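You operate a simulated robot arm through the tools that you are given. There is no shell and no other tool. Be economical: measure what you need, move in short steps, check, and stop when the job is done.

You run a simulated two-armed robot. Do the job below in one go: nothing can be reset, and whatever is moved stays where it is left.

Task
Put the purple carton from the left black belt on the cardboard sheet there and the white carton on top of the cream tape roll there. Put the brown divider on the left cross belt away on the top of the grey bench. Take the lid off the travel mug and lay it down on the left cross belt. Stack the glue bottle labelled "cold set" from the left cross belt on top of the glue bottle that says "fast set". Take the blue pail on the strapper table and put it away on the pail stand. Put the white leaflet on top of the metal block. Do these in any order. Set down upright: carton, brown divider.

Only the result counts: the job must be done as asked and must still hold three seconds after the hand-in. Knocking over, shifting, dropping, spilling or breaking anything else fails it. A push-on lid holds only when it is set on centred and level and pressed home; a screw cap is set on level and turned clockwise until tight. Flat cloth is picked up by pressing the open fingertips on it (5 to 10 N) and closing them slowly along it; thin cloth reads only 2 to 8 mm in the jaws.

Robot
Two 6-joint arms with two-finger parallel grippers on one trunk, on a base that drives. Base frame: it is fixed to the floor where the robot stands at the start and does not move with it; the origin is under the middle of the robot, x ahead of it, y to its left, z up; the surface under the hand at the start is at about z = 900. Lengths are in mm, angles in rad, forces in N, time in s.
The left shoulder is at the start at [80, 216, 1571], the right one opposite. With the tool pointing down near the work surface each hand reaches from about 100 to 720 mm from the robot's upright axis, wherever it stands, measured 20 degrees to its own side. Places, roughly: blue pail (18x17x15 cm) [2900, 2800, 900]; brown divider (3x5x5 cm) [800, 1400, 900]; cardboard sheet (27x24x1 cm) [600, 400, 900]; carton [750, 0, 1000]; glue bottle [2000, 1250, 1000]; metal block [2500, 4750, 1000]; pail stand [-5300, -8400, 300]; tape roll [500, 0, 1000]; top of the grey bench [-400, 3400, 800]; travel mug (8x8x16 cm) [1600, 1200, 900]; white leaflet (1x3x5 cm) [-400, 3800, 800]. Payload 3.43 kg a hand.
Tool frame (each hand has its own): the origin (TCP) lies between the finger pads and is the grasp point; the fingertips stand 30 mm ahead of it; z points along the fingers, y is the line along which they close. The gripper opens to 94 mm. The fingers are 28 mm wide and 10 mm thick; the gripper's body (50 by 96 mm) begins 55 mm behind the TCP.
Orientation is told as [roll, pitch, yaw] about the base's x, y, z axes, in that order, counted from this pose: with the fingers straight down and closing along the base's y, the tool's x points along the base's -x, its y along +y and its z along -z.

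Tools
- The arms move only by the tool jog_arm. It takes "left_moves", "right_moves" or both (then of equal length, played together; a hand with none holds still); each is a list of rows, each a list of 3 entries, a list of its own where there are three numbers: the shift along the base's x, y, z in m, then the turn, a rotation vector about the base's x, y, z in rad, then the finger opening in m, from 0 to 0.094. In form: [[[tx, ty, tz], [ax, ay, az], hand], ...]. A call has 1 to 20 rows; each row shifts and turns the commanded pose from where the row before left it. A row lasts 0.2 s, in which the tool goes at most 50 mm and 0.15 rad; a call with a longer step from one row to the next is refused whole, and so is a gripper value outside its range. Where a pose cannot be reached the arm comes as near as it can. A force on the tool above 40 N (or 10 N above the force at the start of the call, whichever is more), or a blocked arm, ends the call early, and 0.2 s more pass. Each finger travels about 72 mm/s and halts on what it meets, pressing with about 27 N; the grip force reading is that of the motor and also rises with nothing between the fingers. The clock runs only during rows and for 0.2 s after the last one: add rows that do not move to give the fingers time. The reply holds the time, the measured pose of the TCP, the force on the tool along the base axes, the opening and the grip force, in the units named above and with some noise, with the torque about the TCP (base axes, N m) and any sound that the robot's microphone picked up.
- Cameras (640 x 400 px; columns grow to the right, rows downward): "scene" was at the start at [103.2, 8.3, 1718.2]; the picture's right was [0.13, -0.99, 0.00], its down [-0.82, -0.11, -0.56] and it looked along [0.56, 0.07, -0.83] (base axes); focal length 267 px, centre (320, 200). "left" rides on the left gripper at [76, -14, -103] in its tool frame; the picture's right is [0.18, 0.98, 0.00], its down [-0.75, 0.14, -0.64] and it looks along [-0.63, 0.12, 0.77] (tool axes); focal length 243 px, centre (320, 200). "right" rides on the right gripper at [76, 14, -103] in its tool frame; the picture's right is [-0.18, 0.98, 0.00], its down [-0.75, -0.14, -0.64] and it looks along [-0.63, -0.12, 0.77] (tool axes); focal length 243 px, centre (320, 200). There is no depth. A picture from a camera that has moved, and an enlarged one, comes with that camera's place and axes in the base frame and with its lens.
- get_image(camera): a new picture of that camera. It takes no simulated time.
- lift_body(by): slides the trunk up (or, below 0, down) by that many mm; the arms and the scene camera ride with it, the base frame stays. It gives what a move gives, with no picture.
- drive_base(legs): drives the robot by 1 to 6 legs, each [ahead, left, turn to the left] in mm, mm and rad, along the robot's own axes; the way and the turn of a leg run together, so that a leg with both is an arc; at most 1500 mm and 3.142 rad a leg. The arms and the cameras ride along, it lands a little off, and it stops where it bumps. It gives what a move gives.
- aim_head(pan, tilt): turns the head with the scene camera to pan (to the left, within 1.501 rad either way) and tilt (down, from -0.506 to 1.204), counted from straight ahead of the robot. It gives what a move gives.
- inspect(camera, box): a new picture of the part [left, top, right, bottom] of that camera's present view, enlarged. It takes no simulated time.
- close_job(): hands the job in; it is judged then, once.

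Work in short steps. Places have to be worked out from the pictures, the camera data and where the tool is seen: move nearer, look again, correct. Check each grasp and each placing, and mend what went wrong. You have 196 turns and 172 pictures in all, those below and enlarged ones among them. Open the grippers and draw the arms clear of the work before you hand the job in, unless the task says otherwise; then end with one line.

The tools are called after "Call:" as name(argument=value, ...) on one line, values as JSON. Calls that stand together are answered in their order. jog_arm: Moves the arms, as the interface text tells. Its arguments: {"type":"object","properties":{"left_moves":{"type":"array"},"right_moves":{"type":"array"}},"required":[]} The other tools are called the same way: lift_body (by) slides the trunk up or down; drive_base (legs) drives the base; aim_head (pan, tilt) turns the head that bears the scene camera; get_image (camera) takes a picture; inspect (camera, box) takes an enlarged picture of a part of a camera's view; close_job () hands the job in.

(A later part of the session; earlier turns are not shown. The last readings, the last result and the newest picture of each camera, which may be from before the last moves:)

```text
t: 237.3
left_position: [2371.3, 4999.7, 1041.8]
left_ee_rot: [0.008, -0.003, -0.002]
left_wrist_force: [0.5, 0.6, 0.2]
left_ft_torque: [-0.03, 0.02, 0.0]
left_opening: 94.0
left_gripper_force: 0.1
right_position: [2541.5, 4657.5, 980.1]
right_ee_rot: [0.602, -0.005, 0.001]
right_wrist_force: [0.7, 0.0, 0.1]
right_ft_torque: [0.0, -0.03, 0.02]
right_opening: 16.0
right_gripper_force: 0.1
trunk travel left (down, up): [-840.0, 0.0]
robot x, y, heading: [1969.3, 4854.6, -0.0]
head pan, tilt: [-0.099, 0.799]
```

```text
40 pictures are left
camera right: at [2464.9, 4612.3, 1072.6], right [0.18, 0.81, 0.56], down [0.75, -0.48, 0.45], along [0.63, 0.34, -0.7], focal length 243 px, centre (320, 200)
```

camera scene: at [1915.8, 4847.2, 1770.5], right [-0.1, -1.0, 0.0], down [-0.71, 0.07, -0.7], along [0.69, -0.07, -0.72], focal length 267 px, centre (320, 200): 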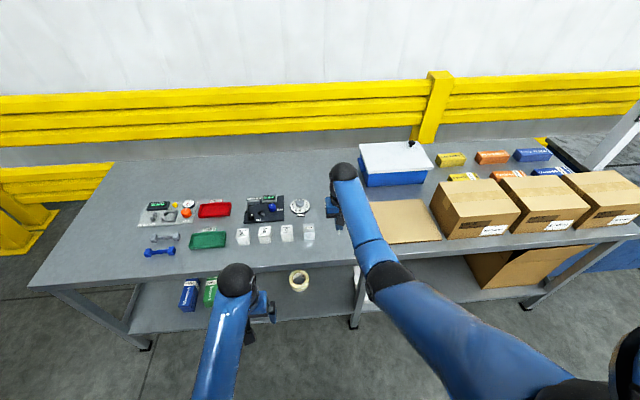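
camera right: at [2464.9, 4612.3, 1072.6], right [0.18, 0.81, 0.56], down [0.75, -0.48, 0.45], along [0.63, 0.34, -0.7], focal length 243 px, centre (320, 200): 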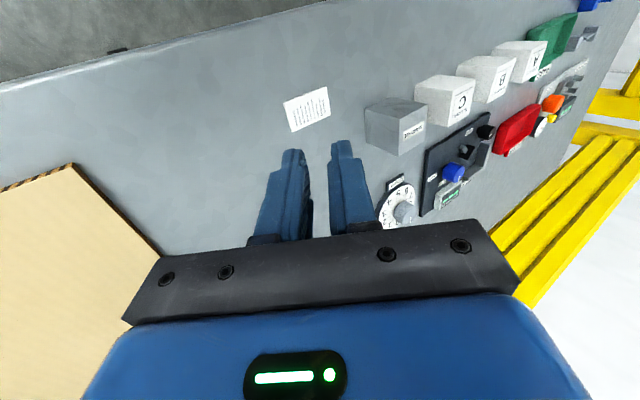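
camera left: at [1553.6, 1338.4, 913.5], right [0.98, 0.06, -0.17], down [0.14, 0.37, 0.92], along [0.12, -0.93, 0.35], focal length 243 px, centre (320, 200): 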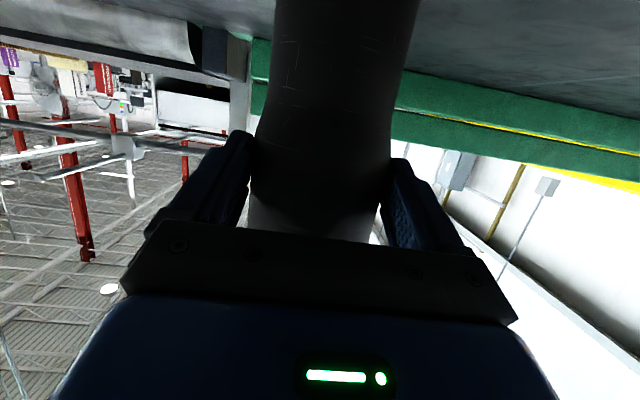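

Leaflet lies flat at ≈(2545,4727), long side along y. Un-roll the hand, yaw 90° and hover above it.

Call:
jog_arm(right_moves=[[[0, 0.014, 0.004], [-0.12, 0, 0], 0.05], [[0, 0.014, 0.004], [-0.12, 0, 0], 0.06], [[0, 0.014, 0.004], [-0.12, 0, 0], 0.06], [[0, 0.014, 0.004], [-0.12, 0, 0], 0.06], [[0.003, 0.013, 0.004], [-0.122, 0, 0], 0.06], [[0, 0, 0], [0, 0, 0.143], 0.06], [[0, 0, 0], [0, 0, 0.143], 0.06], [[0, 0, 0], [0, 0, 0.143], 0.06], [[0, 0, 0], [0, 0, 0.143], 0.06], [[0, 0, 0], [0, 0, 0.143], 0.06], [[0, 0, 0], [0, 0, 0.143], 0.06], [[0, 0, 0], [0, 0, 0.143], 0.06], [[0, 0, 0], [0, 0, 0.143], 0.06], [[0, 0, 0], [0, 0, 0.143], 0.06], [[0, 0, 0], [0, 0, 0.143], 0.06], [[0, 0, 0], [0, 0, 0.141], 0.06], [[0, 0, 0], [0, 0, 0], 0.06]])

Call:
get_image(camera="right")

```text
t: 240.9
left_position: [2371.8, 4999.4, 1042.4]
left_ee_rot: [0.009, -0.005, -0.001]
left_wrist_force: [0.5, -0.4, 0.8]
left_ft_torque: [0.03, 0.03, 0.01]
left_opening: 94.1
left_gripper_force: 0.0
right_position: [2544.5, 4726.8, 1000.6]
right_ee_rot: [0.0, -0.004, 1.575]
right_wrist_force: [0.3, -0.3, 0.4]
right_ft_torque: [0.0, -0.02, -0.01]
right_opening: 60.1
right_gripper_force: 0.0
trunk travel left (down, up): [-840.0, 0.0]
robot x, y, heading: [1968.1, 4854.8, 0.008]
head pan, tilt: [-0.099, 0.799]
```

```text
39 pictures are left
camera right: at [2530.7, 4651.5, 1102.3], right [-0.98, 0.18, 0.0], down [0.14, 0.75, 0.65], along [0.12, 0.64, -0.76], focal length 243 px, centre (320, 200)
```

right: 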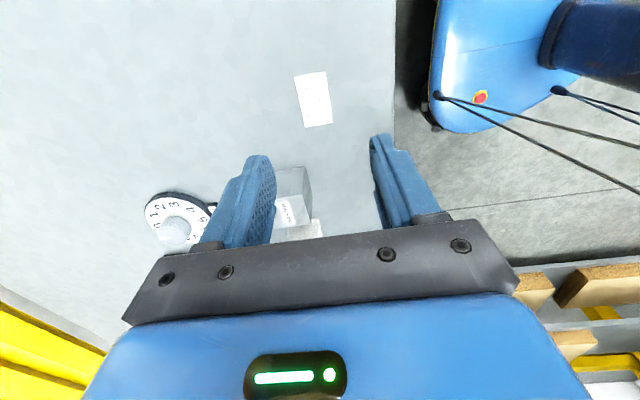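

Leaflet centre ≈(2551,4730), axis-aligned. Align, lower trunk 60, then descend until the fingertips touch the bench.

Call:
jog_arm(right_moves=[[[0.006, 0.003, 0], [0, 0, 0], 0.055], [[0, 0, 0], [0, 0, 0], 0.05]])

Call:
lift_body(by=-60)

Call:
jog_arm(right_moves=[[[0, 0, -0.02], [0, 0, 0], 0.05], [[0, 0, -0.02], [0, 0, 0], 0.05], [[0, 0, -0.008], [0, 0, 0], 0.05], [[0, 0, -0.002], [0, 0, 0], 0.05], [[0, 0, -0.002], [0, 0, 0], 0.05], [[0, 0, 0], [0, 0, 0], 0.05]])

Call:
get_image(camera="right")

```text
t: 241.5
left_position: [2371.8, 4999.9, 1041.6]
left_ee_rot: [0.008, -0.004, -0.001]
left_wrist_force: [0.5, -0.4, -0.4]
left_ft_torque: [0.01, 0.02, -0.02]
left_opening: 94.1
left_gripper_force: 0.0
right_position: [2549.2, 4731.4, 1000.8]
right_ee_rot: [0.001, -0.006, 1.575]
right_wrist_force: [-0.3, 0.0, -0.5]
right_ft_torque: [0.0, 0.01, 0.03]
right_opening: 49.9
right_gripper_force: 0.2
trunk travel left (down, up): [-840.0, 0.0]
robot x, y, heading: [1972.7, 4855.1, 0.006]
head pan, tilt: [-0.099, 0.799]
```

```text
t: 242.5
left_position: [2371.2, 4999.9, 981.2]
left_ee_rot: [0.008, -0.002, -0.002]
left_wrist_force: [0.2, -0.4, 1.0]
left_ft_torque: [-0.02, 0.0, -0.01]
left_opening: 93.9
left_gripper_force: 0.1
right_position: [2549.3, 4730.2, 940.3]
right_ee_rot: [-0.002, -0.005, 1.574]
right_wrist_force: [0.0, 0.3, -0.2]
right_ft_torque: [0.05, 0.0, 0.03]
right_opening: 50.0
right_gripper_force: 0.0
trunk travel left (down, up): [-780.0, 60.0]
robot x, y, heading: [1970.3, 4856.8, -0.002]
head pan, tilt: [-0.099, 0.799]
```

```text
t: 243.9
left_position: [2372.2, 5000.1, 981.2]
left_ee_rot: [0.009, -0.003, -0.001]
left_wrist_force: [-0.2, 0.7, -0.6]
left_ft_torque: [-0.02, -0.03, 0.0]
left_opening: 94.1
left_gripper_force: 0.1
right_position: [2550.3, 4730.3, 888.9]
right_ee_rot: [0.0, -0.005, 1.574]
right_wrist_force: [0.0, -0.1, 0.0]
right_ft_torque: [-0.01, 0.0, 0.02]
right_opening: 50.1
right_gripper_force: 0.2
trunk travel left (down, up): [-780.0, 60.0]
robot x, y, heading: [1969.2, 4857.0, 0.002]
head pan, tilt: [-0.099, 0.799]
```

```text
38 pictures are left
camera right: at [2536.7, 4654.3, 990.2], right [-0.98, 0.18, 0.0], down [0.14, 0.75, 0.65], along [0.12, 0.64, -0.76], focal length 243 px, centre (320, 200)
```

right: 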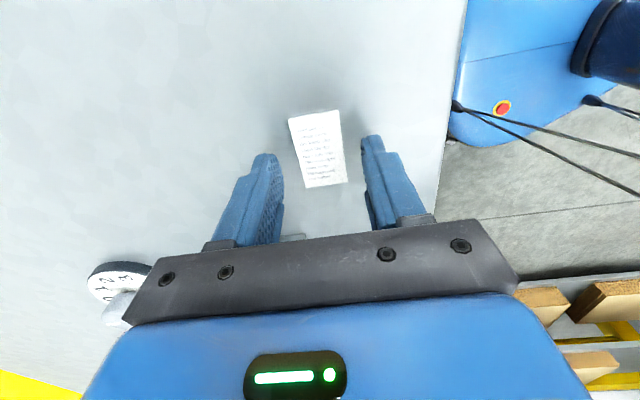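

Centred. Small steps down to touch.

Call:
jog_arm(right_moves=[[[0, 0, -0.001], [0, 0, 0], 0.045], [[0, 0, -0.001], [0, 0, 0], 0.045], [[0, 0, -0.001], [0, 0, 0], 0.045], [[0, 0, -0.001], [0, 0, 0], 0.045], [[0, 0, 0], [0, 0, 0], 0.045]])

```text
t: 245.1
left_position: [2371.4, 4999.0, 981.1]
left_ee_rot: [0.009, -0.003, -0.002]
left_wrist_force: [0.4, -0.7, 0.5]
left_ft_torque: [0.0, -0.02, -0.03]
left_opening: 94.0
left_gripper_force: 0.2
right_position: [2549.4, 4730.4, 884.4]
right_ee_rot: [0.0, -0.005, 1.574]
right_wrist_force: [-0.9, 1.0, -0.7]
right_ft_torque: [0.0, 0.01, 0.01]
right_opening: 44.9
right_gripper_force: 0.1
trunk travel left (down, up): [-780.0, 60.0]
robot x, y, heading: [1972.6, 4856.1, -0.002]
head pan, tilt: [-0.099, 0.799]
```

Call:
jog_arm(right_moves=[[[0, 0, -0.001], [0, 0, 0], 0.042], [[0, 0, -0.001], [0, 0, 0], 0.042], [[0, 0, -0.001], [0, 0, 0], 0.042], [[0, 0, -0.001], [0, 0, 0], 0.042], [[0, 0, 0], [0, 0, 0], 0.042]])

```text
t: 246.3
left_position: [2372.0, 4999.4, 982.3]
left_ee_rot: [0.008, -0.003, -0.002]
left_wrist_force: [0.3, -0.3, 0.0]
left_ft_torque: [0.02, 0.0, 0.01]
left_opening: 93.6
left_gripper_force: 0.1
right_position: [2549.7, 4730.8, 881.4]
right_ee_rot: [0.001, -0.006, 1.574]
right_wrist_force: [0.5, 1.1, 0.2]
right_ft_torque: [0.0, 0.02, 0.02]
right_opening: 42.0
right_gripper_force: 0.1
trunk travel left (down, up): [-780.0, 60.0]
robot x, y, heading: [1971.3, 4856.9, -0.001]
head pan, tilt: [-0.099, 0.799]
```

Call:
jog_arm(right_moves=[[[0, 0, -0.0015], [0, 0, 0], 0.042], [[0, 0, -0.0015], [0, 0, 0], 0.042], [[0, 0, -0.0015], [0, 0, 0], 0.042], [[0, 0, -0.0015], [0, 0, 0], 0.042], [[0, 0, -0.0015], [0, 0, 0], 0.042], [[0, 0, 0], [0, 0, 0], 0.042]])

```text
t: 247.5
left_position: [2369.2, 5000.5, 982.7]
left_ee_rot: [0.007, -0.005, -0.002]
left_wrist_force: [-0.1, 0.2, 0.5]
left_ft_torque: [0.03, -0.01, -0.01]
left_opening: 93.9
left_gripper_force: 0.1
right_position: [2551.0, 4729.5, 880.8]
right_ee_rot: [-0.011, -0.006, 1.574]
right_wrist_force: [-9.0, -1.1, 24.6]
right_ft_torque: [-0.38, 1.02, -0.01]
right_opening: 47.0
right_gripper_force: 4.6
trunk travel left (down, up): [-780.0, 60.0]
robot x, y, heading: [1973.3, 4854.3, 0.007]
head pan, tilt: [-0.099, 0.799]
stopped in row 5 (right hand): the force on the tool passed its limit at 42 N (the readings are from after the stop); the commanded pose is now the measured one
```

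Touched. Ease 2 mm and close on the leaflet's edges.

Call:
jog_arm(right_moves=[[[0, 0, 0.002], [0, 0, 0], 0.045], [[0, 0, 0], [0, 0, 0], 0.038], [[0, 0, 0], [0, 0, 0], 0.032], [[0, 0, 0], [0, 0, 0], 0.026], [[0, 0, 0], [0, 0, 0], 0.022], [[0, 0, 0], [0, 0, 0], 0.022]])

Call:
get_image(camera="right")

```text
t: 248.9
left_position: [2369.5, 5000.2, 983.3]
left_ee_rot: [0.008, -0.005, 0.0]
left_wrist_force: [-0.2, 0.6, -0.6]
left_ft_torque: [0.0, 0.03, -0.01]
left_opening: 93.8
left_gripper_force: 0.1
right_position: [2551.0, 4730.5, 880.4]
right_ee_rot: [-0.011, -0.005, 1.573]
right_wrist_force: [-8.1, 0.6, 8.9]
right_ft_torque: [-0.07, 0.46, -0.07]
right_opening: 27.5
right_gripper_force: 26.6
trunk travel left (down, up): [-780.0, 60.0]
robot x, y, heading: [1973.8, 4856.8, 0.004]
head pan, tilt: [-0.099, 0.799]
```

```text
37 pictures are left
camera right: at [2536.9, 4654.3, 981.6], right [-0.98, 0.18, -0.01], down [0.13, 0.75, 0.65], along [0.12, 0.63, -0.76], focal length 243 px, centre (320, 200)
```

right: 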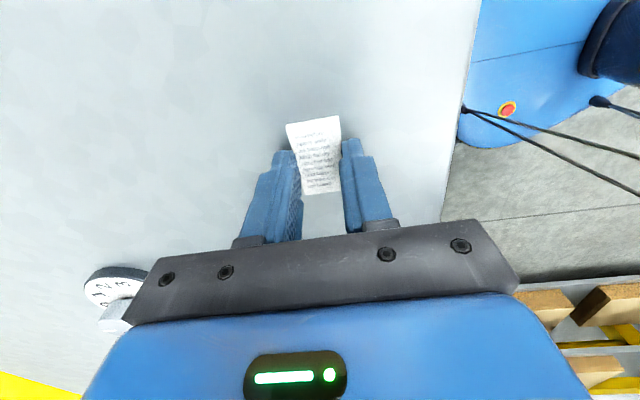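

Gripped at 27.5 mm. Lift gently and check.

Call:
jog_arm(right_moves=[[[0, 0, 0.01], [0, 0, 0], 0.022], [[0, 0, 0.02], [0, 0, 0], 0.022], [[0, 0, 0.03], [0, 0, 0], 0.022], [[0, 0, 0.03], [0, 0, 0], 0.022]])

Call:
get_image(camera="right")

```text
t: 249.9
left_position: [2371.5, 4999.9, 980.8]
left_ee_rot: [0.009, -0.006, -0.002]
left_wrist_force: [0.3, -0.7, -0.3]
left_ft_torque: [0.04, -0.02, 0.02]
left_opening: 94.0
left_gripper_force: 0.1
right_position: [2552.2, 4730.7, 969.4]
right_ee_rot: [-0.009, -0.005, 1.574]
right_wrist_force: [-0.1, 0.6, -1.0]
right_ft_torque: [-0.03, -0.01, 0.02]
right_opening: 26.9
right_gripper_force: 26.8
trunk travel left (down, up): [-780.0, 60.0]
robot x, y, heading: [1974.3, 4852.1, 0.006]
head pan, tilt: [-0.099, 0.799]
```

```text
36 pictures are left
camera right: at [2538.4, 4654.2, 1070.8], right [-0.98, 0.18, -0.01], down [0.13, 0.75, 0.65], along [0.12, 0.64, -0.76], focal length 243 px, centre (320, 200)
```

right: 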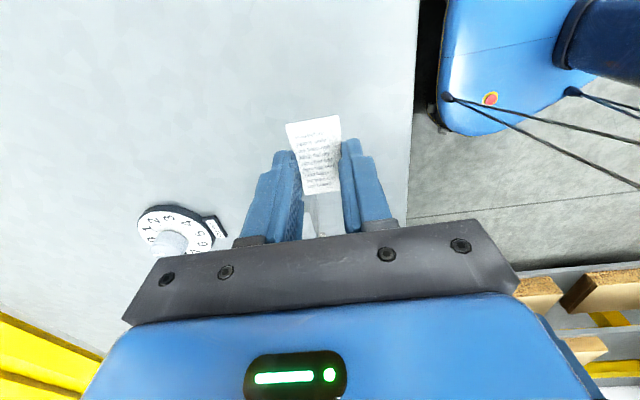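

Held flat. Get the block's exact location from the scene camera.

Call:
aim_head(pan=-0.1, tilt=0.9)

Call:
inspect(camera="scene", box=[270, 130, 410, 250])

```text
t: 250.5
left_position: [2371.7, 4999.9, 981.9]
left_ee_rot: [0.009, -0.005, -0.002]
left_wrist_force: [0.0, 0.0, 0.6]
left_ft_torque: [-0.02, 0.01, -0.01]
left_opening: 94.2
left_gripper_force: 0.1
right_position: [2553.0, 4730.9, 969.1]
right_ee_rot: [-0.007, -0.006, 1.574]
right_wrist_force: [0.4, 0.5, -1.3]
right_ft_torque: [0.03, -0.01, 0.03]
right_opening: 26.6
right_gripper_force: 27.3
trunk travel left (down, up): [-780.0, 60.0]
robot x, y, heading: [1972.2, 4858.2, -0.002]
head pan, tilt: [-0.099, 0.901]
```

```text
3.33 times, centred on (340, 190) of scene
camera zoom: at [2080.5, 4848.0, 1702.5], right [-0.1, -1.0, 0.0], down [-0.78, 0.08, -0.62], along [0.62, -0.06, -0.78], focal length 888 px, centre (253, 233)
```

zoom: 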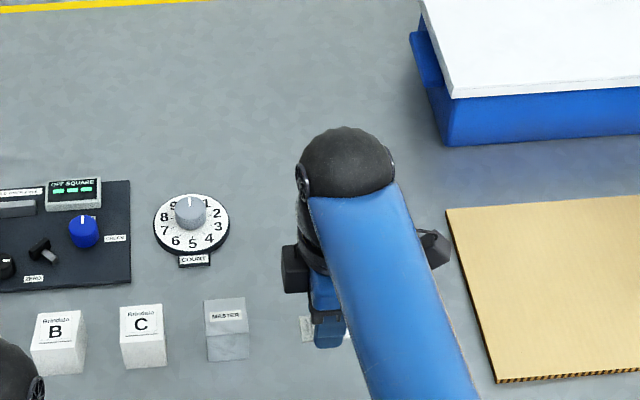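

Move over the block at height and use the wrist camera for final alignment.

Call:
jog_arm(right_moves=[[[0.015, 0.035, 0.005], [0, 0, 0], 0.022], [[0.015, 0.035, 0.005], [0, 0, 0], 0.022], [[0.01, 0.027, 0], [0, 0, 0], 0.022], [[0, 0, 0], [0, 0, 0], 0.022]])

Call:
get_image(camera="right")

```text
t: 251.5
left_position: [2370.6, 4998.7, 981.0]
left_ee_rot: [0.008, -0.004, -0.002]
left_wrist_force: [-0.2, 0.4, -0.4]
left_ft_torque: [0.04, 0.02, -0.02]
left_opening: 93.9
left_gripper_force: 0.1
right_position: [2591.9, 4826.6, 979.4]
right_ee_rot: [-0.01, -0.005, 1.573]
right_wrist_force: [0.5, 0.1, -0.8]
right_ft_torque: [-0.01, -0.01, -0.01]
right_opening: 27.0
right_gripper_force: 26.9
trunk travel left (down, up): [-780.0, 60.0]
robot x, y, heading: [1973.1, 4858.2, 0.002]
head pan, tilt: [-0.099, 0.901]
```

```text
34 pictures are left
camera right: at [2578.1, 4751.2, 1081.0], right [-0.98, 0.18, -0.01], down [0.13, 0.75, 0.65], along [0.12, 0.64, -0.76], focal length 243 px, centre (320, 200)
```

right: 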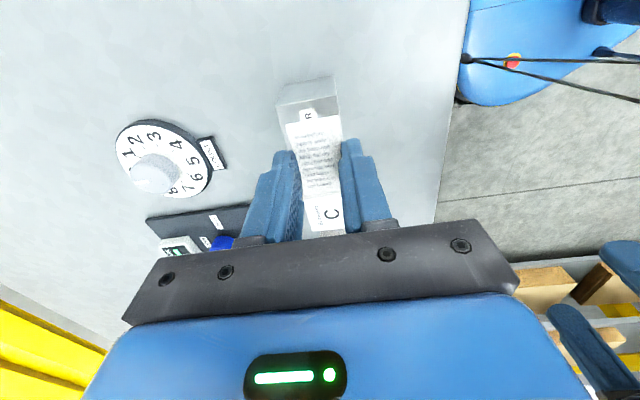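

Call:
inspect(camera="right", box=[250, 60, 370, 170])

```text
3.64 times, centred on (310, 115) of right
camera zoom: at [2578.1, 4751.2, 1081.0], right [-0.98, 0.18, -0.01], down [0.13, 0.75, 0.65], along [0.12, 0.64, -0.76], focal length 882 px, centre (356, 509)
```

zoom: 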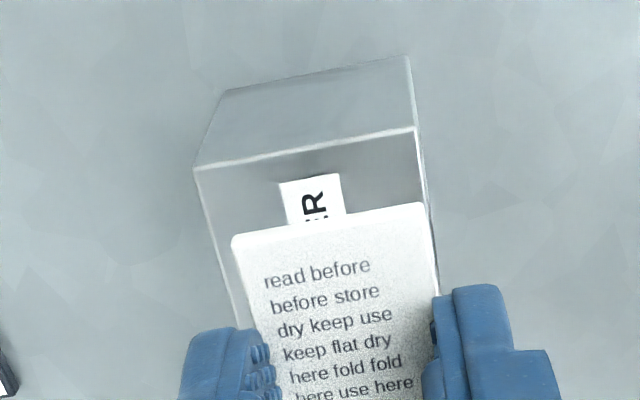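

Block centre ≈(2600,4830), top ≈903. Shift (+8,+3.5), lower onto it.

Call:
jog_arm(right_moves=[[[0.008, 0.0035, 0], [0, 0, 0], 0.022], [[0, 0, -0.02], [0, 0, 0], 0.022], [[0, 0, -0.015], [0, 0, 0], 0.022], [[0, 0, -0.003], [0, 0, 0], 0.022], [[0, 0, 0], [0, 0, 0], 0.022]])

Call:
get_image(camera="right")

```text
t: 252.7
left_position: [2371.4, 4999.5, 981.0]
left_ee_rot: [0.008, -0.004, 0.0]
left_wrist_force: [0.6, 0.9, 0.3]
left_ft_torque: [0.02, 0.0, 0.0]
left_opening: 93.9
left_gripper_force: 0.0
right_position: [2599.1, 4830.3, 941.0]
right_ee_rot: [-0.006, -0.005, 1.574]
right_wrist_force: [0.2, -0.3, 0.3]
right_ft_torque: [0.0, 0.01, 0.03]
right_opening: 26.7
right_gripper_force: 26.6
trunk travel left (down, up): [-780.0, 60.0]
robot x, y, heading: [1974.7, 4851.0, 0.0]
head pan, tilt: [-0.099, 0.901]
```

```text
32 pictures are left
camera right: at [2586.8, 4754.7, 1042.7], right [-0.98, 0.18, -0.01], down [0.13, 0.75, 0.65], along [0.12, 0.64, -0.76], focal length 243 px, centre (320, 200)
```

right: 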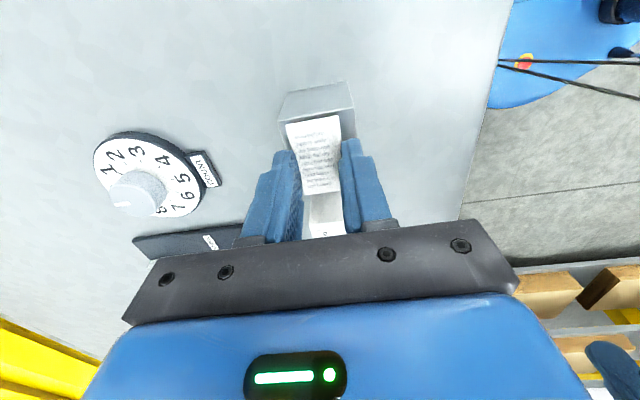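

Well aligned. Step down to contact.

Call:
jog_arm(right_moves=[[[0, 0, -0.002], [0, 0, 0], 0.022], [[0, 0, -0.002], [0, 0, 0], 0.022], [[0, 0, -0.0015], [0, 0, 0], 0.022], [[0, 0, -0.0015], [0, 0, 0], 0.022], [[0, 0, 0], [0, 0, 0], 0.022]])

```text
t: 253.9
left_position: [2371.2, 4999.4, 982.1]
left_ee_rot: [0.009, -0.006, -0.001]
left_wrist_force: [0.3, -0.1, 0.3]
left_ft_torque: [0.01, 0.01, 0.01]
left_opening: 94.3
left_gripper_force: 0.2
right_position: [2601.1, 4831.6, 936.4]
right_ee_rot: [-0.011, -0.005, 1.572]
right_wrist_force: [0.4, -1.1, 6.2]
right_ft_torque: [-0.1, 0.11, 0.02]
right_opening: 26.6
right_gripper_force: 26.8
trunk travel left (down, up): [-780.0, 60.0]
robot x, y, heading: [1969.7, 4855.8, 0.002]
head pan, tilt: [-0.099, 0.901]
```

Contact. Open and rise.

Call:
jog_arm(right_moves=[[[0, 0, 0.0005], [0, 0, 0], 0.03], [[0, 0, 0.0005], [0, 0, 0], 0.036], [[0, 0, 0], [0, 0, 0], 0.042], [[0, 0, 0.01], [0, 0, 0], 0.045], [[0, 0, 0.03], [0, 0, 0], 0.045], [[0, 0, 0.03], [0, 0, 0], 0.045], [[0, -0.02, 0.03], [0, 0, 0], 0.045]])

Call:
inspect(camera="right", box=[220, 60, 420, 220])

```text
t: 255.5
left_position: [2372.2, 4998.1, 981.9]
left_ee_rot: [0.01, -0.003, -0.001]
left_wrist_force: [0.5, -0.3, -0.2]
left_ft_torque: [0.0, 0.02, -0.02]
left_opening: 94.0
left_gripper_force: 0.1
right_position: [2599.7, 4809.0, 1036.1]
right_ee_rot: [-0.006, -0.005, 1.575]
right_wrist_force: [0.7, -0.3, 0.1]
right_ft_torque: [0.01, -0.03, -0.02]
right_opening: 45.0
right_gripper_force: 0.0
trunk travel left (down, up): [-780.0, 60.0]
robot x, y, heading: [1974.1, 4860.7, 0.002]
head pan, tilt: [-0.099, 0.901]
```

```text
2.50 times, centred on (320, 140) of right
camera zoom: at [2586.3, 4733.2, 1136.6], right [-0.98, 0.18, -0.01], down [0.13, 0.75, 0.65], along [0.12, 0.64, -0.76], focal length 606 px, centre (320, 350)
```

zoom: 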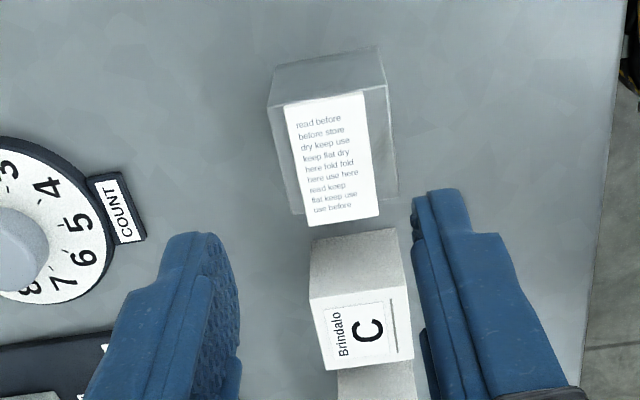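

Leaflet lies flat on the block. Now the pail: un-yaw the right hand while backing away, and drive to the strapper table.

Call:
lift_body(by=60)

Call:
drive_base(legs=[[-520, 0, 0], [0, -1030, 0], [0, -1030, 0]])

Call:
jog_arm(right_moves=[[[0, 0, 0], [0, 0, -0.143], 0.094], [[0, 0, 0], [0, 0, -0.143], 0.094], [[0, 0, 0], [0, 0, -0.143], 0.094], [[0, 0, 0], [0, 0, -0.143], 0.094], [[0, 0, 0], [0, 0, -0.143], 0.094], [[0, 0, 0], [0, 0, -0.143], 0.094], [[0, 0, 0], [0, 0, -0.143], 0.094], [[0, 0, 0], [0, 0, -0.143], 0.094], [[0, 0, 0], [0, 0, -0.143], 0.094], [[0, 0, 0], [0, 0, -0.143], 0.094], [[0, 0, 0], [0, 0, -0.141], 0.094]])

Call:
get_image(camera="scene")

```text
t: 256.5
left_position: [2371.8, 4999.1, 1042.4]
left_ee_rot: [0.009, -0.003, -0.002]
left_wrist_force: [-0.2, 0.1, 0.0]
left_ft_torque: [-0.02, 0.0, -0.01]
left_opening: 94.2
left_gripper_force: 0.1
right_position: [2600.5, 4810.4, 1095.4]
right_ee_rot: [-0.007, -0.006, 1.574]
right_wrist_force: [-0.3, 1.1, 0.2]
right_ft_torque: [-0.03, 0.01, -0.02]
right_opening: 45.3
right_gripper_force: 0.2
trunk travel left (down, up): [-840.0, 0.0]
robot x, y, heading: [1972.6, 4858.8, -0.0]
head pan, tilt: [-0.099, 0.901]
```

```text
t: 269.4
left_position: [1843.1, 2944.2, 1041.5]
left_ee_rot: [0.006, -0.004, -0.008]
left_wrist_force: [-0.1, -0.3, 0.4]
left_ft_torque: [-0.06, 0.0, -0.01]
left_opening: 94.1
left_gripper_force: 0.0
right_position: [2071.2, 2752.5, 1095.9]
right_ee_rot: [-0.006, -0.005, 1.564]
right_wrist_force: [-0.2, 0.0, -0.5]
right_ft_torque: [-0.03, 0.0, -0.02]
right_opening: 45.0
right_gripper_force: 0.1
trunk travel left (down, up): [-840.0, 0.0]
robot x, y, heading: [1443.0, 2804.2, -0.007]
head pan, tilt: [-0.099, 0.901]
```

```text
t: 271.8
left_position: [1841.3, 2942.8, 1041.4]
left_ee_rot: [0.008, -0.003, -0.009]
left_wrist_force: [0.7, 0.1, 0.3]
left_ft_torque: [0.05, -0.03, 0.02]
left_opening: 94.0
left_gripper_force: 0.0
right_position: [2070.5, 2751.5, 1096.3]
right_ee_rot: [-0.011, -0.006, -0.008]
right_wrist_force: [0.0, 0.5, -0.3]
right_ft_torque: [0.0, -0.02, -0.02]
right_opening: 93.9
right_gripper_force: 0.0
trunk travel left (down, up): [-840.0, 0.0]
robot x, y, heading: [1443.1, 2804.4, -0.009]
head pan, tilt: [-0.099, 0.901]
```

```text
30 pictures are left
camera scene: at [1550.0, 2793.7, 1762.5], right [-0.11, -0.99, 0.0], down [-0.78, 0.08, -0.62], along [0.62, -0.07, -0.78], focal length 267 px, centre (320, 200)
```

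scene: 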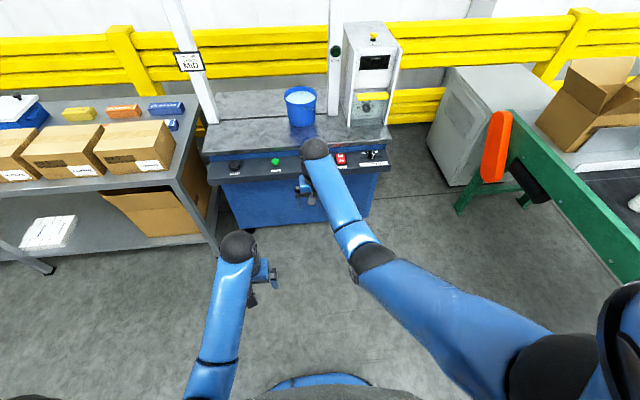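

Pail is at the front of the strapper table. Zoom.

Call:
inspect(camera="scene", box=[240, 60, 360, 180])

```text
3.33 times, centred on (300, 120) of scene
camera zoom: at [1550.0, 2793.7, 1762.5], right [-0.11, -0.99, 0.0], down [-0.78, 0.08, -0.62], along [0.62, -0.07, -0.78], focal length 888 px, centre (387, 467)
```

zoom: 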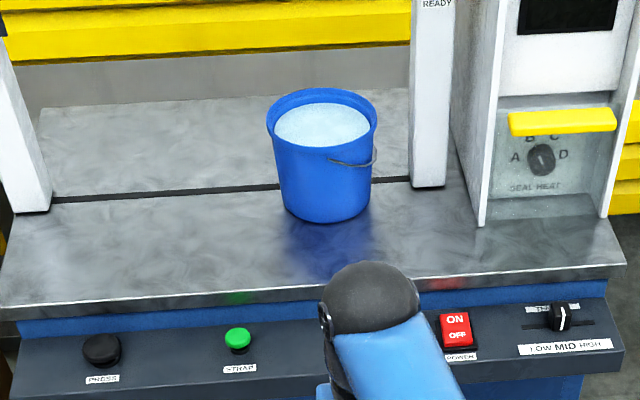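

The pail holds water, so I'll carry it level with both hands pinching opposite rim sides, using the trunk to lift and the base to travel. First set the arms symmetric and drive nearer.

Call:
jog_arm(left_moves=[[[0.04, -0.01, 0.01], [0, 0, 0], 0.06], [[0.04, -0.01, 0.01], [0, 0, 0], 0.06], [[0.04, -0.01, 0.01], [0, 0, 0], 0.06], [[0.04, -0.01, 0.01], [0, 0, 0], 0.06], [[0.04, -0.01, 0.01], [0, 0, 0], 0.06], [[0.02, 0, 0.005], [0, 0, 0], 0.06]], right_moves=[[[0, -0.01, 0], [0, 0, 0], 0.06], [[0, -0.01, 0], [0, 0, 0], 0.06], [[0, -0.01, 0], [0, 0, 0], 0.06], [[0, -0.007, 0], [0, 0, 0], 0.06], [[-0.005, 0, 0], [0.01, 0, 0], 0.06], [[0, 0, 0], [0, 0, 0], 0.06]])

Call:
drive_base(legs=[[540, -45, 0.008]])

Call:
get_image(camera="right")

Call:
get_image(camera="scene")

```text
t: 273.2
left_position: [2063.5, 2893.0, 1091.9]
left_ee_rot: [0.009, -0.002, -0.012]
left_wrist_force: [-0.3, -0.4, 0.2]
left_ft_torque: [-0.01, 0.0, 0.0]
left_opening: 60.0
left_gripper_force: 0.1
left hand out of reach, approached as far as the arm can: row 1
right_position: [2065.3, 2713.6, 1094.4]
right_ee_rot: [0.002, -0.003, -0.005]
right_wrist_force: [0.6, -1.0, 0.4]
right_ft_torque: [0.04, -0.03, 0.02]
right_opening: 60.1
right_gripper_force: 0.0
trunk travel left (down, up): [-840.0, 0.0]
robot x, y, heading: [1443.9, 2804.3, -0.005]
head pan, tilt: [-0.099, 0.901]
```

```text
t: 276.3
left_position: [2601.5, 2855.5, 1094.8]
left_ee_rot: [0.009, -0.006, 0.002]
left_wrist_force: [-0.2, 0.6, -0.4]
left_ft_torque: [0.02, 0.02, 0.01]
left_opening: 60.2
left_gripper_force: 0.1
right_position: [2605.2, 2676.3, 1096.5]
right_ee_rot: [0.001, -0.007, 0.006]
right_wrist_force: [-1.3, -0.1, 0.2]
right_ft_torque: [-0.02, -0.01, -0.01]
right_opening: 59.9
right_gripper_force: 0.0
trunk travel left (down, up): [-840.0, 0.0]
robot x, y, heading: [1981.5, 2760.8, 0.003]
head pan, tilt: [-0.099, 0.901]
```

```text
28 pictures are left
camera right: at [2529.3, 2691.5, 1197.9], right [0.18, 0.98, 0.0], down [0.75, -0.14, 0.65], along [0.64, -0.11, -0.76], focal length 243 px, centre (320, 200)
```

right: 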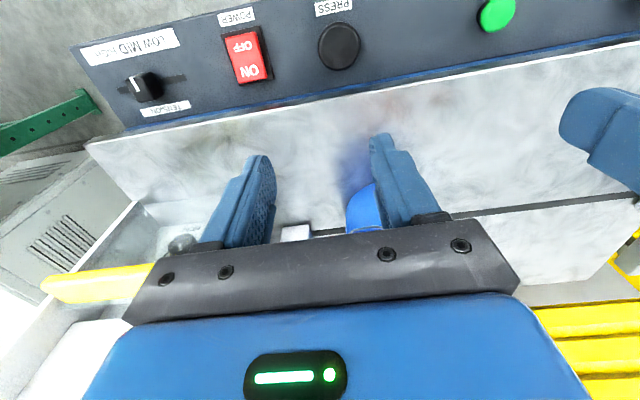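

```text
27 pictures are left
camera scene: at [2088.2, 2750.3, 1762.8], right [-0.09, -1.0, 0.0], down [-0.78, 0.07, -0.62], along [0.62, -0.06, -0.78], focal length 267 px, centre (320, 200)
```

scene: 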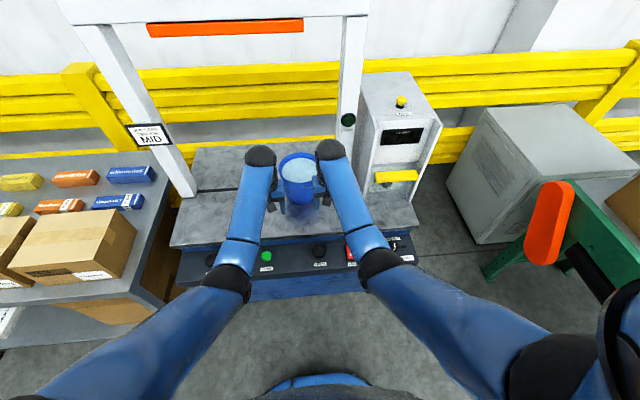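

Call:
inspect(camera="scene", box=[250, 140, 350, 220])

```text
5.00 times, centred on (300, 180) of scene
camera zoom: at [2088.2, 2750.3, 1762.8], right [-0.09, -1.0, 0.0], down [-0.78, 0.07, -0.62], along [0.62, -0.06, -0.78], focal length 1333 px, centre (420, 300)
```

zoom: 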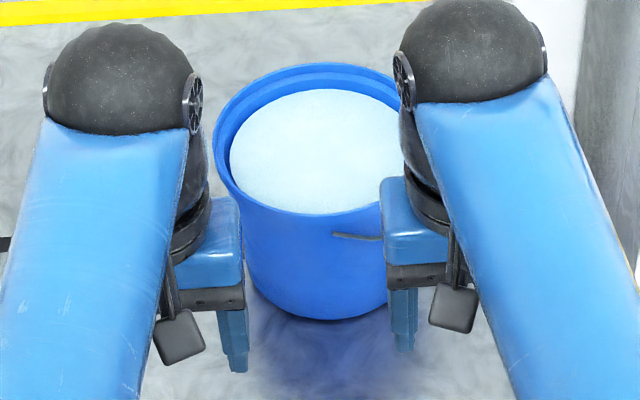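

Pail centre ≈(2830,2756), rim Ø≈165. Drive 130 mm closer and look with the left wrist camera for rim height.

Call:
drive_base(legs=[[130, -8, 0]])

Call:
get_image(camera="left")

```text
t: 277.6
left_position: [2726.6, 2848.8, 1096.0]
left_ee_rot: [0.008, -0.009, 0.003]
left_wrist_force: [-0.3, -0.4, 0.2]
left_ft_torque: [0.0, -0.01, 0.0]
left_opening: 60.0
left_gripper_force: 0.1
right_position: [2731.2, 2670.3, 1098.5]
right_ee_rot: [0.002, -0.01, 0.007]
right_wrist_force: [-0.3, -0.3, -0.3]
right_ft_torque: [0.02, -0.03, -0.01]
right_opening: 59.9
right_gripper_force: 0.1
trunk travel left (down, up): [-840.0, 0.0]
robot x, y, heading: [2113.6, 2752.6, 0.006]
head pan, tilt: [-0.099, 0.901]
```

```text
25 pictures are left
camera left: at [2651.3, 2833.2, 1197.2], right [-0.19, 0.98, 0.01], down [0.75, 0.14, 0.65], along [0.64, 0.13, -0.76], focal length 243 px, centre (320, 200)
```

left: 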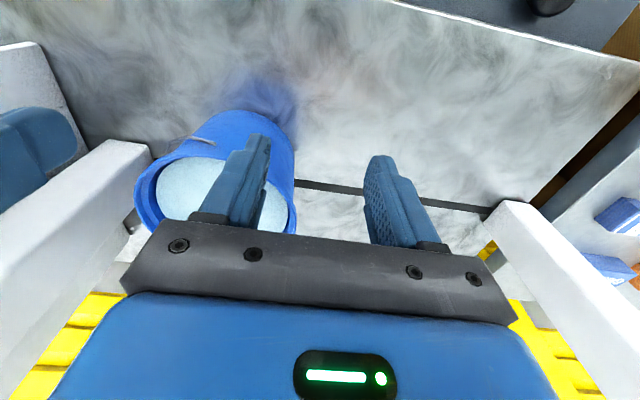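

Refined: rim z≈1005, table ≈860, pail centre ≈(2860,2757). Drive 70 mm more, lower the trunk a bit while keeping above the rim, then hover hands over the rim sides.

Call:
drive_base(legs=[[70, 0, 0]])

Call:
jog_arm(left_moves=[[[0.03, 0, 0], [0, 0, 0], 0.06], [[0.03, 0, 0], [0, 0, 0], 0.06], [[0, 0, 0], [0, 0, 0], 0.06]], right_moves=[[[0.03, 0, 0], [0, 0, 0], 0.06], [[0.03, 0, 0], [0, 0, 0], 0.06], [[0, 0, 0], [0, 0, 0], 0.06]])

Call:
get_image(camera="left")

Call:
get_image(camera="right")

```text
t: 278.6
left_position: [2790.2, 2847.9, 1098.5]
left_ee_rot: [0.01, -0.012, 0.002]
left_wrist_force: [-1.0, -0.2, 0.3]
left_ft_torque: [-0.03, -0.04, 0.01]
left_opening: 60.1
left_gripper_force: 0.0
right_position: [2795.0, 2669.3, 1100.9]
right_ee_rot: [0.002, -0.014, 0.007]
right_wrist_force: [-1.4, 0.2, -0.7]
right_ft_torque: [0.01, -0.06, -0.01]
right_opening: 60.0
right_gripper_force: 0.0
trunk travel left (down, up): [-840.0, 0.0]
robot x, y, heading: [2180.0, 2750.6, 0.005]
head pan, tilt: [-0.099, 0.901]
```

```text
t: 279.4
left_position: [2856.5, 2848.2, 1094.3]
left_ee_rot: [0.01, -0.006, 0.003]
left_wrist_force: [-0.1, 0.2, 0.7]
left_ft_torque: [0.03, -0.04, -0.02]
left_opening: 59.7
left_gripper_force: 0.1
right_position: [2860.4, 2669.3, 1096.9]
right_ee_rot: [0.001, -0.007, 0.007]
right_wrist_force: [-0.8, 0.2, 1.2]
right_ft_torque: [-0.01, 0.0, -0.03]
right_opening: 60.1
right_gripper_force: 0.0
trunk travel left (down, up): [-840.0, 0.0]
robot x, y, heading: [2180.4, 2749.4, 0.006]
head pan, tilt: [-0.099, 0.901]
```

```text
24 pictures are left
camera left: at [2781.4, 2832.6, 1196.2], right [-0.19, 0.98, 0.01], down [0.75, 0.14, 0.65], along [0.64, 0.13, -0.76], focal length 243 px, centre (320, 200)
```

left: 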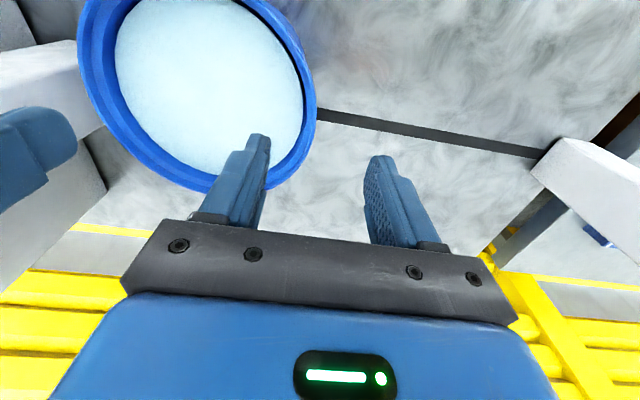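

```text
23 pictures are left
camera right: at [2785.1, 2683.7, 1198.4], right [0.18, 0.98, 0.0], down [0.75, -0.14, 0.65], along [0.64, -0.11, -0.76], focal length 243 px, centre (320, 200)
```

right: 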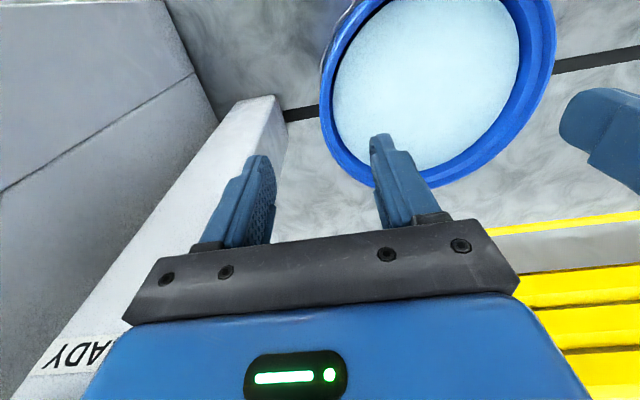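

Rim edges: +y at ≈2842, -y at ≈2677. Centre each hand on the wall and lower the trunk 80 mm.

Call:
jog_arm(left_moves=[[[0.003, -0.008, 0], [0, 0, 0], 0.06], [[0, 0, 0], [0, 0, 0], 0.06]], right_moves=[[[0, 0.009, 0], [0, 0, 0], 0.06], [[0, 0, 0], [0, 0, 0], 0.06]])

Call:
lift_body(by=-55)

Call:
get_image(camera="left")

Call:
get_image(camera="right")

```text
t: 280.0
left_position: [2863.3, 2840.4, 1092.8]
left_ee_rot: [0.01, -0.003, 0.0]
left_wrist_force: [-0.3, 0.2, 0.5]
left_ft_torque: [0.01, -0.03, 0.02]
left_opening: 60.0
left_gripper_force: 0.1
right_position: [2863.6, 2678.2, 1095.1]
right_ee_rot: [0.002, -0.004, 0.008]
right_wrist_force: [0.5, -0.1, -0.4]
right_ft_torque: [0.0, -0.03, 0.02]
right_opening: 60.1
right_gripper_force: 0.2
trunk travel left (down, up): [-840.0, 0.0]
robot x, y, heading: [2181.8, 2752.3, 0.004]
head pan, tilt: [-0.099, 0.901]
```

```text
t: 281.0
left_position: [2863.4, 2840.4, 1037.7]
left_ee_rot: [0.009, -0.002, 0.001]
left_wrist_force: [0.0, 0.2, 0.7]
left_ft_torque: [0.02, -0.04, -0.02]
left_opening: 59.8
left_gripper_force: 0.1
right_position: [2864.5, 2677.2, 1040.2]
right_ee_rot: [0.001, -0.005, 0.006]
right_wrist_force: [-0.7, 0.1, 0.8]
right_ft_torque: [0.0, -0.01, -0.01]
right_opening: 60.0
right_gripper_force: 0.1
trunk travel left (down, up): [-785.0, 55.0]
robot x, y, heading: [2178.2, 2746.9, 0.005]
head pan, tilt: [-0.099, 0.901]
```

```text
22 pictures are left
camera left: at [2787.6, 2824.9, 1139.5], right [-0.19, 0.98, 0.01], down [0.75, 0.14, 0.65], along [0.63, 0.13, -0.76], focal length 243 px, centre (320, 200)
```

left: 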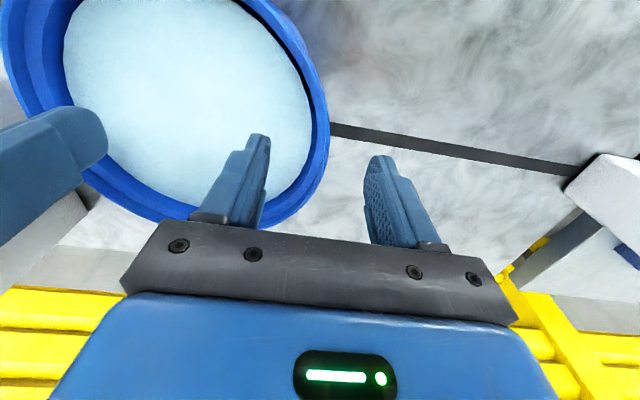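

```text
21 pictures are left
camera right: at [2788.2, 2692.9, 1141.4], right [0.18, 0.98, 0.0], down [0.75, -0.14, 0.65], along [0.64, -0.11, -0.76], focal length 243 px, centre (320, 200)
```

right: 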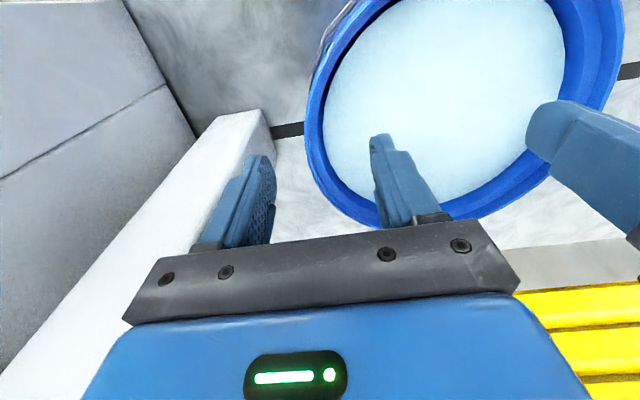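

Both walls are between the finger pairs. Lower 27 mm more, then close both hands together.

Call:
lift_body(by=-27)

Call:
jog_arm(left_moves=[[[0, 0, 0], [0, 0, 0], 0.045], [[0, 0, 0], [0, 0, 0], 0.03], [[0, 0, 0], [0, 0, 0], 0.02], [[0, 0, 0], [0, 0, 0], 0.01], [[0, 0, 0], [0, 0, 0], 0.0], [[0, 0, 0], [0, 0, 0], 0.0]], right_moves=[[[0, 0, 0], [0, 0, 0], 0.045], [[0, 0, 0], [0, 0, 0], 0.03], [[0, 0, 0], [0, 0, 0], 0.02], [[0, 0, 0], [0, 0, 0], 0.01], [[0, 0, 0], [0, 0, 0], 0.0], [[0, 0, 0], [0, 0, 0], 0.0]])

Call:
get_image(camera="scene")

```text
t: 281.7
left_position: [2865.0, 2840.3, 1010.2]
left_ee_rot: [0.008, -0.003, 0.001]
left_wrist_force: [0.3, -0.6, 0.9]
left_ft_torque: [0.02, -0.01, 0.01]
left_opening: 59.8
left_gripper_force: 0.1
right_position: [2864.0, 2678.0, 1013.2]
right_ee_rot: [0.001, -0.003, 0.006]
right_wrist_force: [0.2, -0.6, -0.1]
right_ft_torque: [0.01, 0.01, -0.02]
right_opening: 60.1
right_gripper_force: 0.1
trunk travel left (down, up): [-758.0, 82.0]
robot x, y, heading: [2181.9, 2751.4, 0.004]
head pan, tilt: [-0.099, 0.901]
```

```text
t: 283.1
left_position: [2863.0, 2839.1, 1009.9]
left_ee_rot: [0.009, -0.004, 0.002]
left_wrist_force: [8.3, -5.3, 0.4]
left_ft_torque: [-0.56, 0.15, 0.74]
left_opening: 8.6
left_gripper_force: 26.7
right_position: [2864.1, 2677.9, 1013.1]
right_ee_rot: [0.004, -0.003, 0.007]
right_wrist_force: [-8.5, -2.7, 5.4]
right_ft_torque: [0.2, -0.2, 0.71]
right_opening: 8.2
right_gripper_force: 27.4
trunk travel left (down, up): [-758.0, 82.0]
robot x, y, heading: [2176.7, 2751.4, 0.003]
head pan, tilt: [-0.099, 0.901]
```

```text
20 pictures are left
camera scene: at [2288.8, 2741.4, 1680.5], right [-0.09, -1.0, 0.0], down [-0.78, 0.07, -0.62], along [0.62, -0.06, -0.78], focal length 267 px, centre (320, 200)
```

scene: 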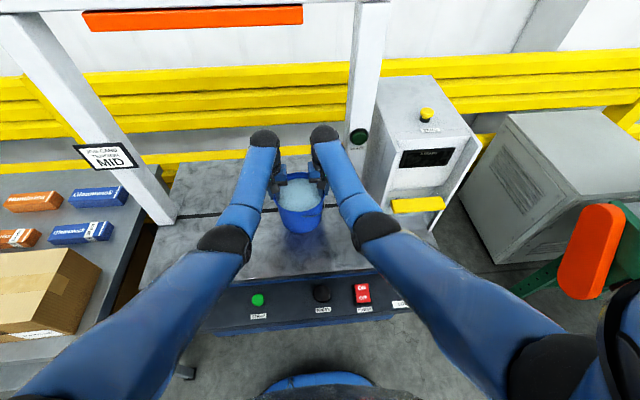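

Both gripped (≈8.4 mm). Check hands' placement relative to the pail centre before lifting.

Call:
inspect(camera="scene", box=[240, 130, 360, 250])

```text
3.33 times, centred on (300, 190) of scene
camera zoom: at [2288.8, 2741.4, 1680.5], right [-0.09, -1.0, 0.0], down [-0.78, 0.07, -0.62], along [0.62, -0.06, -0.78], focal length 888 px, centre (387, 233)
```

zoom: 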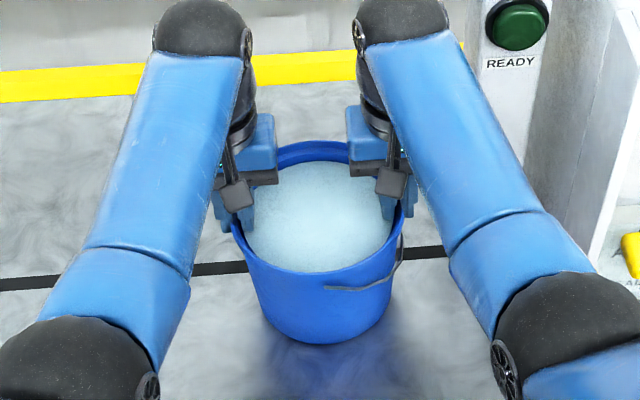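

Contacts are near the diameter. Lift 15 mm by trunk first and check for level.

Call:
lift_body(by=15)

Call:
inspect(camera="scene", box=[240, 130, 360, 250])

```text
t: 283.8
left_position: [2865.6, 2840.3, 1023.8]
left_ee_rot: [0.008, -0.001, 0.002]
left_wrist_force: [8.8, -4.3, -12.6]
left_ft_torque: [-0.48, -0.44, 0.8]
left_opening: 8.3
left_gripper_force: 26.8
right_position: [2865.4, 2679.6, 1022.5]
right_ee_rot: [0.003, 0.004, 0.008]
right_wrist_force: [-10.4, 4.0, -13.9]
right_ft_torque: [0.42, 0.64, 0.75]
right_opening: 7.6
right_gripper_force: 27.2
trunk travel left (down, up): [-773.0, 67.0]
robot x, y, heading: [2180.5, 2752.5, 0.011]
head pan, tilt: [-0.099, 0.901]
```

```text
3.33 times, centred on (300, 190) of scene
camera zoom: at [2292.8, 2743.7, 1695.1], right [-0.09, -1.0, 0.0], down [-0.78, 0.07, -0.62], along [0.62, -0.06, -0.79], focal length 888 px, centre (387, 233)
```

zoom: 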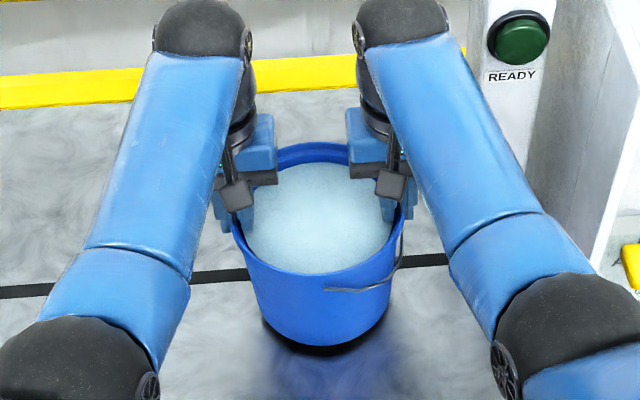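

Level and held (≈27 N shared). Lift fully, back off, and turn around with care.

Call:
lift_body(by=67)

Call:
drive_base(legs=[[-500, 0, 0], [0, 0, 1.57], [0, 0, 1.567]])

Call:
aim_head(pan=0, tilt=0.7)

Call:
get_image(camera="scene")

```text
t: 284.8
left_position: [2868.5, 2840.8, 1090.0]
left_ee_rot: [0.009, 0.002, 0.003]
left_wrist_force: [9.2, -5.0, -13.2]
left_ft_torque: [-0.52, -0.48, 0.76]
left_opening: 8.6
left_gripper_force: 26.9
right_position: [2867.6, 2679.7, 1091.9]
right_ee_rot: [0.001, 0.0, 0.008]
right_wrist_force: [-9.4, 6.1, -14.4]
right_ft_torque: [0.41, 0.62, 0.77]
right_opening: 8.0
right_gripper_force: 27.3
trunk travel left (down, up): [-840.0, 0.0]
robot x, y, heading: [2181.3, 2753.2, 0.007]
head pan, tilt: [-0.099, 0.901]
```

```text
t: 295.4
left_position: [994.6, 2657.5, 1089.5]
left_ee_rot: [0.009, 0.0, -3.136]
left_wrist_force: [-9.2, 8.8, -12.4]
left_ft_torque: [0.62, 0.19, 0.76]
left_opening: 8.3
left_gripper_force: 27.3
right_position: [994.5, 2818.7, 1090.9]
right_ee_rot: [0.002, 0.001, -3.129]
right_wrist_force: [9.3, -9.4, -14.3]
right_ft_torque: [-0.5, -0.42, 0.79]
right_opening: 7.8
right_gripper_force: 26.6
trunk travel left (down, up): [-840.0, 0.0]
robot x, y, heading: [1678.0, 2751.4, -3.136]
head pan, tilt: [-0.099, 0.901]
```

```text
t: 296.1
left_position: [995.5, 2657.2, 1090.8]
left_ee_rot: [0.011, -0.001, -3.135]
left_wrist_force: [-8.7, 2.4, -13.6]
left_ft_torque: [0.39, 0.38, 0.8]
left_opening: 7.9
left_gripper_force: 26.3
right_position: [993.7, 2818.0, 1090.1]
right_ee_rot: [0.001, 0.003, -3.128]
right_wrist_force: [7.5, -1.7, -14.5]
right_ft_torque: [-0.35, -0.58, 0.58]
right_opening: 7.8
right_gripper_force: 27.0
trunk travel left (down, up): [-840.0, 0.0]
robot x, y, heading: [1679.6, 2747.6, -3.131]
head pan, tilt: [0.0, 0.7]
```

```text
17 pictures are left
camera scene: at [1561.6, 2747.0, 1778.1], right [-0.01, 1.0, 0.0], down [0.65, 0.01, -0.76], along [-0.76, -0.01, -0.65], focal length 267 px, centre (320, 200)
```

scene: 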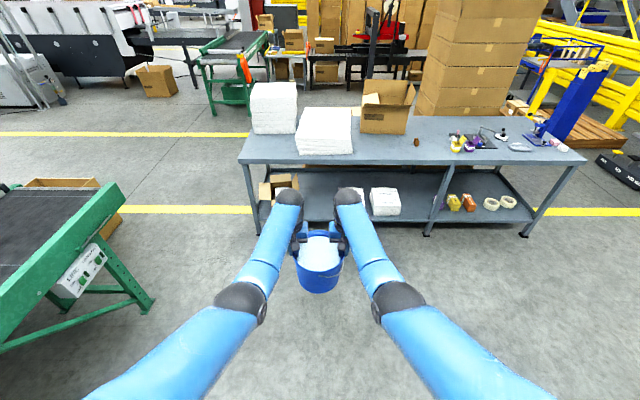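

Pail is level and intact. Drive back through the gap along the earlier path, facing west.

Call:
drive_base(legs=[[538, 850, 0], [1000, 110, 0], [700, 440, 0]])

Call:
aim_head(pan=0.6, tilt=0.35)

Call:
get_image(camera="scene")

```text
t: 310.2
left_position: [-1220.9, 1220.7, 1091.0]
left_ee_rot: [0.011, 0.001, -3.128]
left_wrist_force: [5.0, -17.1, -13.6]
left_ft_torque: [-0.22, -0.14, -0.02]
left_opening: 7.8
left_gripper_force: 26.8
right_position: [-1224.2, 1382.5, 1091.8]
right_ee_rot: [0.001, 0.001, -3.121]
right_wrist_force: [-3.4, 16.7, -13.8]
right_ft_torque: [0.39, 0.0, -0.66]
right_opening: 5.9
right_gripper_force: 26.9
trunk travel left (down, up): [-840.0, 0.0]
robot x, y, heading: [-539.2, 1319.4, -3.123]
head pan, tilt: [0.0, 0.7]
```

```text
t: 311.2
left_position: [-1222.2, 1220.5, 1089.0]
left_ee_rot: [0.009, 0.002, -3.127]
left_wrist_force: [2.5, 3.1, -12.4]
left_ft_torque: [0.28, 0.15, 0.33]
left_opening: 7.3
left_gripper_force: 27.2
right_position: [-1225.0, 1382.4, 1091.2]
right_ee_rot: [-0.001, 0.002, -3.124]
right_wrist_force: [-2.9, -1.9, -13.4]
right_ft_torque: [-0.14, -0.32, -0.81]
right_opening: 5.7
right_gripper_force: 27.4
trunk travel left (down, up): [-840.0, 0.0]
robot x, y, heading: [-536.8, 1316.3, -3.12]
head pan, tilt: [0.6, 0.351]
```

```text
16 pictures are left
camera scene: at [-648.7, 1261.3, 1809.5], right [-0.58, 0.82, 0.0], down [0.28, 0.2, -0.94], along [-0.76, -0.54, -0.35], focal length 267 px, centre (320, 200)
```

scene: 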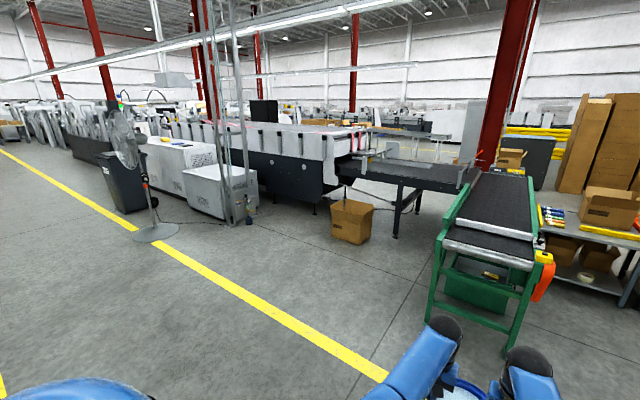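

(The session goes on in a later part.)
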